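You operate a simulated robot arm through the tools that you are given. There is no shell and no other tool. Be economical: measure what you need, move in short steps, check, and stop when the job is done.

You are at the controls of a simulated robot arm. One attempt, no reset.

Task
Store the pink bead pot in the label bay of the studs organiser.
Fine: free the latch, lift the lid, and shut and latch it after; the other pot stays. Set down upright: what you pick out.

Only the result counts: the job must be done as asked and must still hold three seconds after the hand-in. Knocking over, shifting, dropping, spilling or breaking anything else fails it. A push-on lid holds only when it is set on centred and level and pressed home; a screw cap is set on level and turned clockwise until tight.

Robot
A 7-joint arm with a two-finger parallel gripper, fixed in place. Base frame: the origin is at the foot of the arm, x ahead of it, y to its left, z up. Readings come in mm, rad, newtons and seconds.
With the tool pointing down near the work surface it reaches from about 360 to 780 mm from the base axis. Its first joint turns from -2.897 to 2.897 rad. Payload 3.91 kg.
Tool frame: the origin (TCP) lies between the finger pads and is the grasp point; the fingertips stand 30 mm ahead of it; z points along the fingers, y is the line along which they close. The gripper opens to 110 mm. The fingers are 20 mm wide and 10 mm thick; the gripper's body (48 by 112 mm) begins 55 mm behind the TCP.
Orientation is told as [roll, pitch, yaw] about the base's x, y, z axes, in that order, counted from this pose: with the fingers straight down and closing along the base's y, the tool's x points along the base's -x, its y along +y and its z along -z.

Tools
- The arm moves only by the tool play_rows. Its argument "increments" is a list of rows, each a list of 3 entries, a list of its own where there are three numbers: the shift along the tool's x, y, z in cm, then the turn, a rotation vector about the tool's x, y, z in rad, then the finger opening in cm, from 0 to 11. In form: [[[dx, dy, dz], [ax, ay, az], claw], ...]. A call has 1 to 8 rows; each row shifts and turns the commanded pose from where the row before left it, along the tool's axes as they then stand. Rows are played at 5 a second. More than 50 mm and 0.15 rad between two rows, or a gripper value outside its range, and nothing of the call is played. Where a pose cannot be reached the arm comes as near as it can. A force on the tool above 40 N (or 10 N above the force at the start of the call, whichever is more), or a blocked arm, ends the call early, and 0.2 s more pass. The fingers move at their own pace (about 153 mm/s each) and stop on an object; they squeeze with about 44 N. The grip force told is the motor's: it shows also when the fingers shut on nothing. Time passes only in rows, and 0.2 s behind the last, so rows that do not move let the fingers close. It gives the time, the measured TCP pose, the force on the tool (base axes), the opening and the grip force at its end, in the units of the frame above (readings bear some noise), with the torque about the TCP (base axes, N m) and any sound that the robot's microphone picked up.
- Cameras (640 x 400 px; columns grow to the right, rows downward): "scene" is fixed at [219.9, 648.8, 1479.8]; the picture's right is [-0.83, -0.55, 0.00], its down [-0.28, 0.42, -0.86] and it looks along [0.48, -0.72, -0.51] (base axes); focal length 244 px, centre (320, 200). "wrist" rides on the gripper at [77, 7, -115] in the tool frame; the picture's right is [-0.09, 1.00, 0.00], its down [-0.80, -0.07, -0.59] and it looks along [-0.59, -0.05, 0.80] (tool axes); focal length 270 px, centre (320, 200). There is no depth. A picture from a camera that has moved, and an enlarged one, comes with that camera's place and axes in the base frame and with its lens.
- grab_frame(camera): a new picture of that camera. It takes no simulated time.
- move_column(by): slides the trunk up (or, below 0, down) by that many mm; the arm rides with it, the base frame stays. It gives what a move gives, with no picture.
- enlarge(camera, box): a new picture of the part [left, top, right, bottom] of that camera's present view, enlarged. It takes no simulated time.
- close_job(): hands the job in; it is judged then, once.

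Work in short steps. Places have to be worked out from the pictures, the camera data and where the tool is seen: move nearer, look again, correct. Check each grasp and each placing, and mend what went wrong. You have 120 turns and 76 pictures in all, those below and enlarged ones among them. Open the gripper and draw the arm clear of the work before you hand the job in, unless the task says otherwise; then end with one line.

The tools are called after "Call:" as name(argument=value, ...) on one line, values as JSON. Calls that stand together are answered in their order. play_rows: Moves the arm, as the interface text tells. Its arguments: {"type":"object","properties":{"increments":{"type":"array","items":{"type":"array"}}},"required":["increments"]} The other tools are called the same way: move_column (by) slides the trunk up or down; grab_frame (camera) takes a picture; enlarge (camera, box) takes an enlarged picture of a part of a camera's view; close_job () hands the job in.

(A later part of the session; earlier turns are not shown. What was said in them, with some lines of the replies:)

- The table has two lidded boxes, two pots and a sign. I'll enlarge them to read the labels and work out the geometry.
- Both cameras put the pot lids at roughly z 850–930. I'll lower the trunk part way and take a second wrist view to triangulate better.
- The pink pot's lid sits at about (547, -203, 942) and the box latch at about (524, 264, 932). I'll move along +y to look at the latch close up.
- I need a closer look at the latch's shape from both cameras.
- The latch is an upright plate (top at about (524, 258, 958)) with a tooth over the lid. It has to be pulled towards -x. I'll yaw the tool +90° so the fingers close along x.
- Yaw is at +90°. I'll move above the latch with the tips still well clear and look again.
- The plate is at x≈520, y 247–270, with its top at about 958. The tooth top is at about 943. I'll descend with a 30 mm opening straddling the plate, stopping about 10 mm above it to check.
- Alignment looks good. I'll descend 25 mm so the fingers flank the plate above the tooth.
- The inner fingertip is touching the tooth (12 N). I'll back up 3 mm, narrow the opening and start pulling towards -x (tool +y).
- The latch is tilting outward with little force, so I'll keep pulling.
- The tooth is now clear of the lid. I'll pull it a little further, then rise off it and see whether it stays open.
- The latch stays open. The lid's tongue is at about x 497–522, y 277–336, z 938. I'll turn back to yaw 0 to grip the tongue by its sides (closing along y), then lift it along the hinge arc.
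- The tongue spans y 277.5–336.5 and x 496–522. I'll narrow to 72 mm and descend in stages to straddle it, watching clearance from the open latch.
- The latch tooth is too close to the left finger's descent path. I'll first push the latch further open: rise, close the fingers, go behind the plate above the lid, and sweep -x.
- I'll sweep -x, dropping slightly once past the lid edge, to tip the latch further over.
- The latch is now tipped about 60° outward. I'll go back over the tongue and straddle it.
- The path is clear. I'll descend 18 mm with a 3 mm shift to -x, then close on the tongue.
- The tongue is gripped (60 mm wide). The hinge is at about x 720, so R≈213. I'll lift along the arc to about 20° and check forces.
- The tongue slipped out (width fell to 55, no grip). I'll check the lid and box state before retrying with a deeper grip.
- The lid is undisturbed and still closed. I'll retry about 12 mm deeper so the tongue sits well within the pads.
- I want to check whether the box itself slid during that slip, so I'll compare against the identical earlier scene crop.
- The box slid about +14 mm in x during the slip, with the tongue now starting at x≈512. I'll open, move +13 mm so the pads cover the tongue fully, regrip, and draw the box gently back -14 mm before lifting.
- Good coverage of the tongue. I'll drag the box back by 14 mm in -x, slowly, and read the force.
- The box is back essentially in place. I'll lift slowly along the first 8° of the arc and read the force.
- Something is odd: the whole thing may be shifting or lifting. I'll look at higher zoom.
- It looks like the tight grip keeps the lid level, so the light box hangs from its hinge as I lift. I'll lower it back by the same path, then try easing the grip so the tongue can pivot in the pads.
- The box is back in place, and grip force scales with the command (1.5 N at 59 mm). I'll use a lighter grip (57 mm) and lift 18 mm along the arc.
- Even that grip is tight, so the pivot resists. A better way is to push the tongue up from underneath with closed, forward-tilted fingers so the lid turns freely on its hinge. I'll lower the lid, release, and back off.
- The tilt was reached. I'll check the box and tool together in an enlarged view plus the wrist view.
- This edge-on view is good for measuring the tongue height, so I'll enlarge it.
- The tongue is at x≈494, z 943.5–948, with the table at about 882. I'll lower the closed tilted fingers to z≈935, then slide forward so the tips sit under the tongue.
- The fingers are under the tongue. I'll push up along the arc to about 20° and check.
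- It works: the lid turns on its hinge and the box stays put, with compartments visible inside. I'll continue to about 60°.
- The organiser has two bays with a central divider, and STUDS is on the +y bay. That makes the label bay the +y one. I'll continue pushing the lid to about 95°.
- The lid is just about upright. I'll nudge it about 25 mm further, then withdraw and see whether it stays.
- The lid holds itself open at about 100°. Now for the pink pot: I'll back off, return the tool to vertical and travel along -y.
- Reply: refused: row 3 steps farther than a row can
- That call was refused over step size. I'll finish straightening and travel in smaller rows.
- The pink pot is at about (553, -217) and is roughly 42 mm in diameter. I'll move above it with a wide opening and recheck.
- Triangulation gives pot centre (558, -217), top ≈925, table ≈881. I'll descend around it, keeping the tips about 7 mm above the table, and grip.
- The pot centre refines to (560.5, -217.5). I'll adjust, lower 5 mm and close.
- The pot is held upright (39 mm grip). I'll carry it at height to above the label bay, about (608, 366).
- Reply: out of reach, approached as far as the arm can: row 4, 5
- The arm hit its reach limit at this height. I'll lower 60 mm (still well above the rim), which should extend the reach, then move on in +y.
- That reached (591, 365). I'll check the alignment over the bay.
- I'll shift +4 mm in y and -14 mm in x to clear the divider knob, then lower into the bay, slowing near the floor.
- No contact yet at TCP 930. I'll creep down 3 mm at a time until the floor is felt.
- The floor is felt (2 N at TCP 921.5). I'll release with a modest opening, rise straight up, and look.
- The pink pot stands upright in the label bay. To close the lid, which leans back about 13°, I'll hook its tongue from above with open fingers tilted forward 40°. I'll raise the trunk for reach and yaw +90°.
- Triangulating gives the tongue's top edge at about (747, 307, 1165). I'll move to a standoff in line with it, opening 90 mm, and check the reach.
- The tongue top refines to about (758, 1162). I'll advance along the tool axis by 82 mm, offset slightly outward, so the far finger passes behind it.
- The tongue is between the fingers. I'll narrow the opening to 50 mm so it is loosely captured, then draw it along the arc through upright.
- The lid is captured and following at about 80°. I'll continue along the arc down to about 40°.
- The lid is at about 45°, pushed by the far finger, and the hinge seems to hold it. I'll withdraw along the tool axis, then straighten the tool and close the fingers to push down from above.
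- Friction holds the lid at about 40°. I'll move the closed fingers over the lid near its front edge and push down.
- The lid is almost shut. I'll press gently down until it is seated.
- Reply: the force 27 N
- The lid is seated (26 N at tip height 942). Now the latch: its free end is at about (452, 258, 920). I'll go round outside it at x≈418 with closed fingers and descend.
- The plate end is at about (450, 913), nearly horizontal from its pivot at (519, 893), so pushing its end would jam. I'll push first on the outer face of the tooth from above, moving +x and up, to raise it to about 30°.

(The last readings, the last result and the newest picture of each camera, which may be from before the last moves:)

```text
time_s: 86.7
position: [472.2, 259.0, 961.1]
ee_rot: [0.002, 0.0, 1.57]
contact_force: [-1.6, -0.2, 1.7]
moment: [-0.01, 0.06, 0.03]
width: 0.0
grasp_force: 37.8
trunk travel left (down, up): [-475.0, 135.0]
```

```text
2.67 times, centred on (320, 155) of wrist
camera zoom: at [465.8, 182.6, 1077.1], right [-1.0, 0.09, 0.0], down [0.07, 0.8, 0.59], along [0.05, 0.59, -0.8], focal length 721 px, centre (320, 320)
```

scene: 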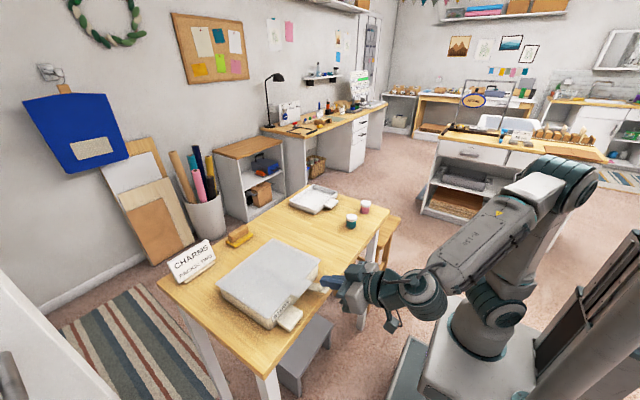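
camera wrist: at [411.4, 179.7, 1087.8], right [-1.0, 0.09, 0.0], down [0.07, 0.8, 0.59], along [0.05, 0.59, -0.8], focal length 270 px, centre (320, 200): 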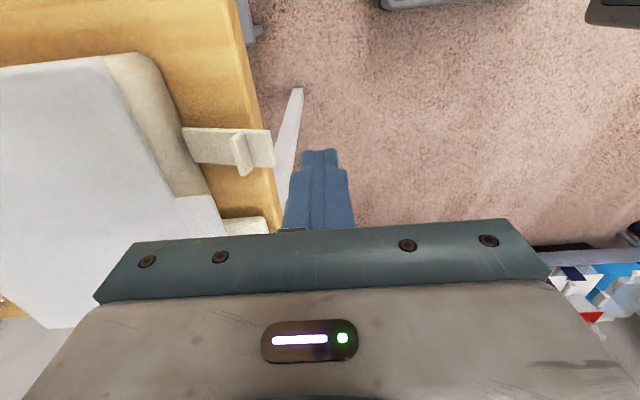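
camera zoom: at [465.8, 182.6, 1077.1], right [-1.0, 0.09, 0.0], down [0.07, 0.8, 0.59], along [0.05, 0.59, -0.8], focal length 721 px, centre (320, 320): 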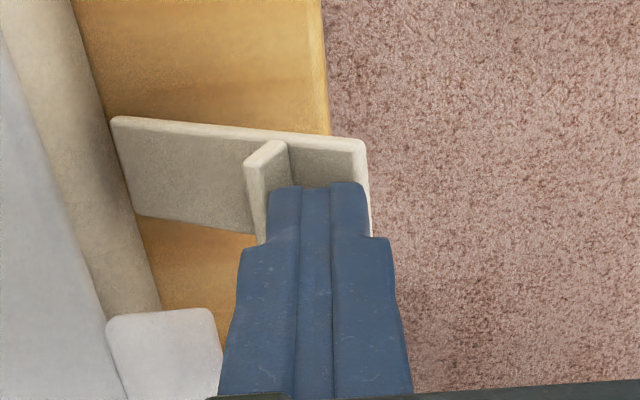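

The latch has come up to about 30°. I'll nudge once more, then go round outside the plate and down to about z 905 at the tips.

Call:
play_rows(increments=[[[0, -0.4, -0.5], [0, 0, 0], 0], [[0, 0.2, -1.5], [0, 0, 0], 0], [[0, 0, -2], [0, 0, 0], 0], [[0, 3, 0], [0, 0, 0], 0], [[0, 3, 0], [0, 0, 0], 0], [[0, 0, 3], [0, 0, 0], 0], [[0, 0, 3], [0, 0, 0], 0], [[0, 0, 0], [0, 0, 0], 0]])

Call:
play_rows(increments=[[[0, -1.5, 0], [0, 0, 0], 0], [[0, -1, 0], [0, 0, 0], 0], [[0, -1, 0], [0, 0, 0], 0], [[0, -1, 0], [0, 0, 0], 0], [[0, -1, 0], [0, 0, 0], 0], [[0, 0, 0], [0, 0, 0], 0]])

Call:
enlarge(camera="wrist", box=[200, 80, 440, 230])

```text
time_s: 88.5
position: [412.7, 257.6, 941.6]
ee_rot: [-0.001, -0.001, 1.57]
contact_force: [0.1, -0.2, -0.9]
moment: [-0.01, 0.01, 0.04]
width: 0.0
grasp_force: 37.8
trunk travel left (down, up): [-475.0, 135.0]
```

```text
time_s: 89.9
position: [467.8, 259.1, 938.9]
ee_rot: [0.0, 0.0, 1.572]
contact_force: [-0.5, 0.0, 0.2]
moment: [-0.02, 0.02, -0.01]
width: 0.3
grasp_force: 38.2
trunk travel left (down, up): [-475.0, 135.0]
```

```text
2.67 times, centred on (320, 155) of wrist
camera zoom: at [461.9, 183.0, 1054.9], right [-1.0, 0.09, 0.0], down [0.07, 0.8, 0.59], along [0.05, 0.59, -0.8], focal length 721 px, centre (320, 320)
```

zoom: 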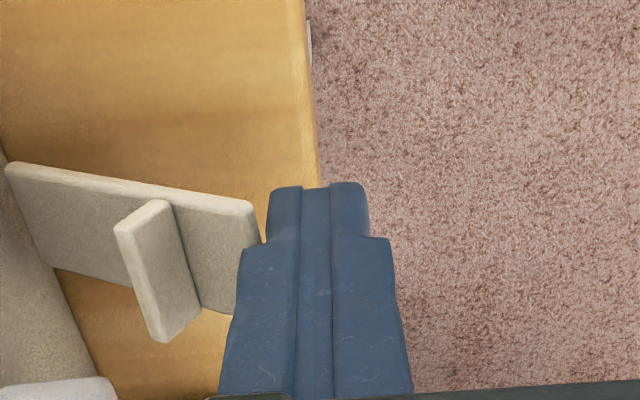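

The plate is being pushed upright by the finger. I'll keep on in +x towards TCP x≈507.

Call:
play_rows(increments=[[[0, -1, 0], [0, 0, 0], 0], [[0, -1, 0], [0, 0, 0], 0], [[0, -0.8, 0], [0, 0, 0], 0], [[0, -0.6, 0], [0, 0, 0], 0], [[0, 0, 0], [0, 0, 0], 0]])

Call:
enlarge(camera="wrist", box=[200, 80, 440, 230])

```text
time_s: 91.1
position: [503.6, 259.4, 941.3]
ee_rot: [0.001, 0.0, 1.572]
contact_force: [-1.5, -0.2, 1.8]
moment: [0.04, 0.05, -0.01]
width: 0.0
grasp_force: 37.5
trunk travel left (down, up): [-475.0, 135.0]
```

```text
2.67 times, centred on (320, 155) of wrist
camera zoom: at [495.7, 182.5, 1056.2], right [-1.0, 0.09, 0.0], down [0.07, 0.8, 0.59], along [0.05, 0.59, -0.8], focal length 721 px, centre (320, 320)
```

zoom: 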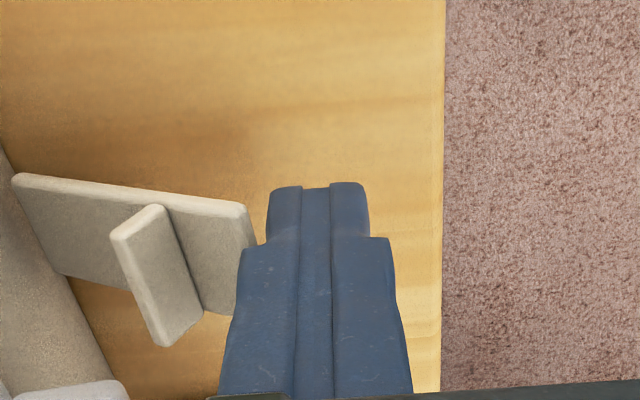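

The box slid instead of the latch turning, because the vertical finger jams. I'll look at where the box is now, then grip the plate by its sides and rotate it with the tool instead.

Call:
enlarge(camera="scene", box=[150, 220, 340, 340])

```text
3.33 times, centred on (245, 280) of scene
camera zoom: at [219.9, 648.8, 1479.8], right [-0.83, -0.55, 0.0], down [-0.28, 0.42, -0.86], along [0.48, -0.72, -0.51], focal length 815 px, centre (570, -67)
```

zoom: 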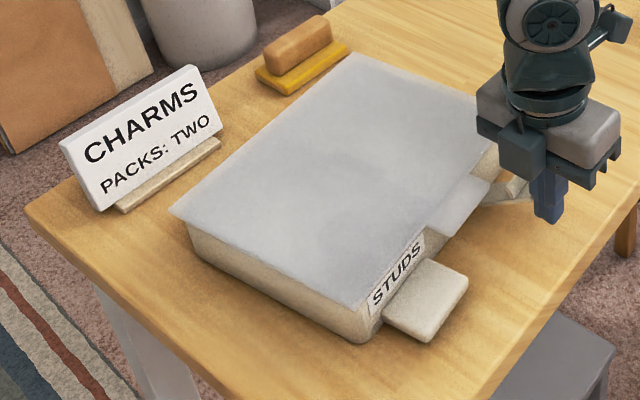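

The box has shifted about (+49, +9) mm with +0.038 rad of yaw, and its latch pivot is now at about (571, 263). The plate end is at about (513, 263, 932) and tilted 34°. I'll back off, turn to yaw 0.04 and tilt 0.977 so the fingers lie along the plate.

Call:
play_rows(increments=[[[0, 1, 0], [0, 0, 0], 0], [[0, 0, -4.5], [0, 0, 0], 0], [[0, 3.6, -3], [0, 0, 0], 0], [[0, 3.6, 0], [0, 0, 0], 0], [[0, 0, 0], [0, 0, 0.1394], 0], [[0, 0, 0], [0, 0, 0.1394], 0], [[0, 0, 0], [0, 0, 0.1394], 0], [[0, 0, 0], [0, 0, 0.1394], 0]])

Call:
play_rows(increments=[[[0, 0, 0], [0, 0, 0.1394], 0], [[0, 0, 0], [0, 0, 0.1394], 0], [[0, 0, 0], [0, 0, 0.1394], 2], [[0, 0, 0], [0, 0, 0.1394], 4], [[0, 0, 0], [0, 0, 0.1394], 4], [[0, 0, 0], [0, 0, 0.1394], 4], [[0, 0, 0], [0, 0, 0.1394], 4]])

Call:
play_rows(increments=[[[0, 0, 0], [0, -0.1396, 0], 4], [[0, 0, 0], [0, -0.1396, 0], 4], [[0, 0, 0], [0, -0.1396, 0], 4], [[0, 0, 0], [0, -0.1396, 0], 4], [[0, 0, 0], [0, -0.1396, 0], 4], [[0, 0, 0], [0, -0.1396, 0], 4], [[0, 0, 0], [0, -0.1396, 0], 4], [[0, 0, 0], [0, 0, 0], 4]])

```text
time_s: 92.9
position: [420.5, 260.3, 1016.7]
ee_rot: [0.002, 0.0, 1.011]
contact_force: [0.6, 0.2, 0.0]
moment: [-0.02, 0.01, 0.01]
width: 0.0
grasp_force: 36.9
trunk travel left (down, up): [-475.0, 135.0]
```

```text
time_s: 94.5
position: [421.1, 259.7, 1016.0]
ee_rot: [-0.002, -0.001, 0.034]
contact_force: [-1.0, 0.4, 0.5]
moment: [-0.01, 0.0, -0.01]
width: 40.1
grasp_force: 0.0
trunk travel left (down, up): [-475.0, 135.0]
```

```text
time_s: 96.3
position: [420.7, 259.3, 1016.3]
ee_rot: [0.001, -0.978, 0.037]
contact_force: [0.1, -0.6, -0.7]
moment: [-0.01, -0.02, 0.0]
width: 39.8
grasp_force: 0.1
trunk travel left (down, up): [-475.0, 135.0]
```

Pose reached. I'll move to a pre-grasp 40 mm short of the plate end along the tool axis and check with the wrist camera.

Call:
play_rows(increments=[[[0.96, 0.03, 3.47], [0, 0, 0], 4], [[0.96, 0.03, 3.47], [0, 0, 0], 4], [[0, 0, 0], [0, 0, 0], 4]])

Call:
enlarge(camera="wrist", box=[200, 60, 440, 210])

```text
time_s: 97.1
position: [467.4, 262.4, 961.3]
ee_rot: [-0.002, -0.978, 0.035]
contact_force: [0.5, 0.7, 1.2]
moment: [-0.02, 0.03, 0.04]
width: 39.9
grasp_force: 0.0
trunk travel left (down, up): [-475.0, 135.0]
```

```text
2.67 times, centred on (320, 135) of wrist
camera zoom: at [328.8, 264.3, 962.4], right [0.01, 1.0, 0.07], down [-0.04, -0.07, 1.0], along [1.0, -0.02, 0.04], focal length 721 px, centre (320, 373)
```

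zoom: 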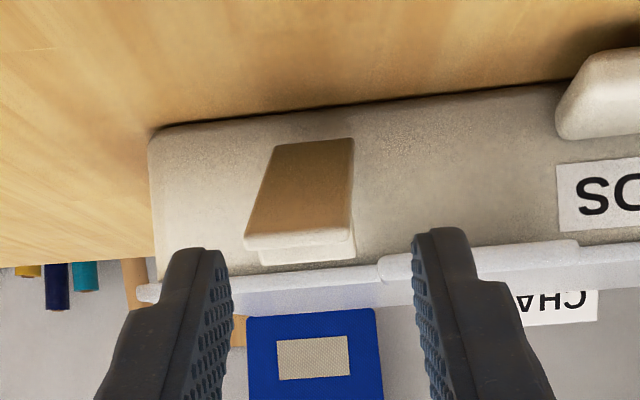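

The view shows the plate end at about (515, 258, 937), slightly left of and above the tool line. I'll correct by -4.6 mm in y and 5 mm upward, advance 37 mm, and grip its sides.

Call:
play_rows(increments=[[[-0.5, -0.46, 0], [0, 0, 0], 4], [[0, 0, 1.3], [0, 0, 0], 4], [[0, 0, 1.3], [0, 0, 0], 4], [[0, 0, 1.1], [0, 0, 0], 4], [[0, 0, 0], [0, 0, 0], 2], [[0, 0, 0], [0, 0, 0], 2], [[0, 0, 0], [0, 0, 0], 2]])

```text
time_s: 98.7
position: [500.5, 258.0, 945.3]
ee_rot: [-0.002, -0.98, 0.038]
contact_force: [0.4, 0.4, 1.8]
moment: [0.29, -0.11, 0.42]
width: 27.5
grasp_force: 44.3
trunk travel left (down, up): [-475.0, 135.0]
```

The plate is gripped (27.5 mm). While holding it rigidly, I'll first draw the box back by -52 mm in x with -0.038 rad of yaw.

Call:
play_rows(increments=[[[0.49, 0.03, -0.72], [0.0053, 0, 0.0035], 2], [[0.49, 0.03, -0.72], [0.0053, 0, 0.0035], 2], [[0.49, 0.03, -0.72], [0.0053, 0, 0.0035], 2], [[0.48, 0.03, -0.72], [0.0052, 0, 0.0036], 2], [[0.48, 0.03, -0.72], [0.0052, 0, 0.0036], 2], [[0.48, 0.03, -0.71], [0.0052, 0, 0.0035], 2], [[0, 0, 0], [0, 0, 0], 2]])

```text
time_s: 100.3
position: [447.9, 259.1, 945.1]
ee_rot: [0.002, -0.98, -0.003]
contact_force: [4.5, 1.3, 10.0]
moment: [0.15, -0.96, -0.01]
width: 27.0
grasp_force: 43.9
trunk travel left (down, up): [-475.0, 135.0]
```

The drag is done (TCP back at 448, yaw 0), with some residual load on the hand. Now I'll swing the latch up about its pivot, in small combined arc-and-rotate rows.

Call:
play_rows(increments=[[[-0.88, 0, 0.08], [0, 0.1, 0], 2], [[-0.88, 0, 0.08], [0, 0.1, 0], 2], [[-0.88, 0, 0.08], [0, 0.1, 0], 2], [[0, 0, 0], [0, 0, 0], 2]])

```text
time_s: 101.3
position: [465.7, 258.9, 963.7]
ee_rot: [0.002, -0.676, 0.001]
contact_force: [-2.1, 0.7, 6.9]
moment: [0.23, -0.19, 0.12]
width: 27.2
grasp_force: 44.0
trunk travel left (down, up): [-475.0, 135.0]
```

Tracking as planned with moderate forces, so I'll continue.

Call:
play_rows(increments=[[[-0.88, 0, 0.08], [0, 0.1, 0], 2], [[-0.88, 0, 0.08], [0, 0.1, 0], 2], [[-0.88, 0, 0.08], [0, 0.1, 0], 2], [[0, 0, 0], [0, 0, 0], 2]])

```text
time_s: 102.3
position: [489.6, 257.9, 975.2]
ee_rot: [0.002, -0.379, -0.004]
contact_force: [0.6, 0.3, 9.7]
moment: [0.14, -0.33, -0.06]
width: 26.8
grasp_force: 43.9
trunk travel left (down, up): [-475.0, 135.0]
```

About 0.3 rad remains. I'll continue in smaller steps, watching for the moment to rise as the tooth seats over the lid.

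Call:
play_rows(increments=[[[-0.88, 0, 0.08], [0, 0.1, 0], 2], [[-0.88, 0, 0.08], [0, 0.1, 0], 2], [[0, 0, 0], [0, 0, 0], 2]])

```text
time_s: 103.1
position: [506.3, 258.2, 982.4]
ee_rot: [0.002, -0.178, -0.002]
contact_force: [-0.8, -2.3, 21.1]
moment: [-0.08, -0.24, -0.02]
width: 27.2
grasp_force: 43.7
trunk travel left (down, up): [-475.0, 135.0]
```

There is a 21 N downward push, meaning a slight radius mismatch. I'll raise about 3 mm to relieve it and continue the rotation.

Call:
play_rows(increments=[[[0, 0, -0.4], [0, 0, 0], 2], [[-0.88, 0, 0], [0, 0.1, 0], 2], [[0, 0, 0], [0, 0, 0], 2]])

```text
time_s: 103.9
position: [515.5, 259.0, 985.3]
ee_rot: [0.003, -0.076, 0.0]
contact_force: [-0.9, 0.8, 0.5]
moment: [-0.07, 0.12, 0.05]
width: 27.1
grasp_force: 43.9
trunk travel left (down, up): [-475.0, 135.0]
```

Relieved. I'll do the last bit to vertical, a touch beyond.

Call:
play_rows(increments=[[[-0.5, 0, 0], [0, 0.06, 0], 2], [[-0.3, 0, 0], [0, 0.04, 0], 2], [[0, 0, 0], [0, 0, 0], 2]])

Call:
enlarge(camera="scene", box=[240, 230, 340, 310])

```text
time_s: 104.7
position: [524.0, 259.8, 987.5]
ee_rot: [0.0, 0.023, -0.002]
contact_force: [-0.1, 0.8, 0.5]
moment: [0.0, 0.04, 0.02]
width: 27.0
grasp_force: 44.1
trunk travel left (down, up): [-475.0, 135.0]
```

```text
5.00 times, centred on (290, 270) of scene
camera zoom: at [219.9, 648.8, 1479.8], right [-0.83, -0.55, 0.0], down [-0.28, 0.42, -0.86], along [0.48, -0.72, -0.51], focal length 1222 px, centre (470, -150)
```

zoom: 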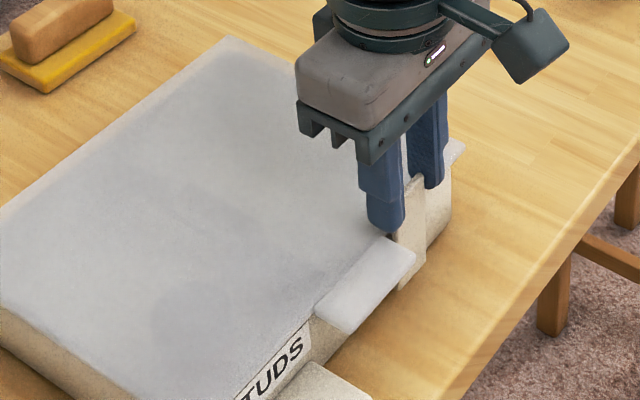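

The plate is upright and the box is back at its original place. I'll try one more small rotation to feel whether the latch is at its stop.

Call:
play_rows(increments=[[[-0.25, 0, 0], [0, 0.03, 0], 2], [[-0.25, 0, 0], [0, 0.03, 0], 2], [[0, 0, 0], [0, 0, 0], 2]])

```text
time_s: 105.5
position: [527.8, 258.7, 986.4]
ee_rot: [0.0, 0.082, -0.002]
contact_force: [-2.0, -0.3, 5.2]
moment: [0.03, -1.26, 0.02]
width: 27.1
grasp_force: 44.0
trunk travel left (down, up): [-475.0, 135.0]
```

The moment jumped to 1.26 N·m, so the latch is against its stop over the lid. I'll ease back slightly, release, rise and draw clear, then take the last picture.

Call:
play_rows(increments=[[[0.15, 0, 0], [0, -0.02, 0], 2], [[0, 0, 0], [0, 0, 0], 3.4], [[0, 0, 0], [0, 0, 0], 4], [[0, 0, -2], [0, 0, 0], 4], [[0, 0, -4], [0, 0, 0], 4], [[4, -2, -2], [0, 0, 0], 4], [[4, -2, -1], [0, 0, 0], 4], [[4, -2, 0], [0, 0, 0], 4]])

Call:
enlarge(camera="scene", box=[250, 235, 340, 300])

```text
time_s: 107.3
position: [411.5, 199.2, 1083.3]
ee_rot: [0.001, 0.063, -0.002]
contact_force: [0.2, -0.6, 0.0]
moment: [0.02, -0.02, 0.0]
width: 40.0
grasp_force: 0.1
trunk travel left (down, up): [-475.0, 135.0]
```

```text
6.15 times, centred on (295, 268) of scene
camera zoom: at [219.9, 648.8, 1479.8], right [-0.83, -0.55, 0.0], down [-0.28, 0.42, -0.86], along [0.48, -0.72, -0.51], focal length 1505 px, centre (474, -215)
```

zoom: 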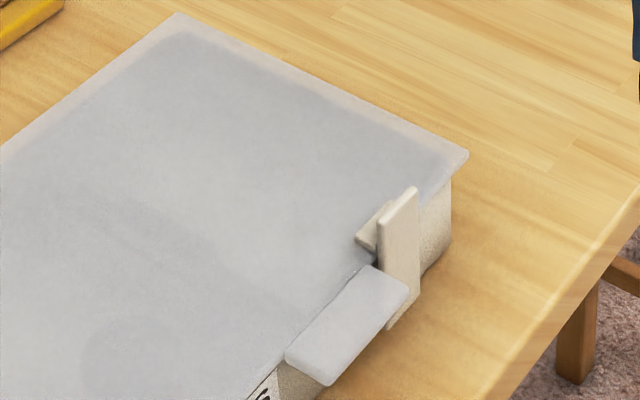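

The lid is shut, with the latch upright and its tooth over the lid as at the start. The box is back in its original place, the gripper is open and the arm is clear, so I'm handing in.

Call:
close_job()

```text
The job is handed in.
```

The pink pot is upright in the label bay of the STUDS organiser, with the lid shut and latched and the other pot left alone. The organiser slid about 50 mm during the work; I pulled it back to match its starting position in the scene camera.
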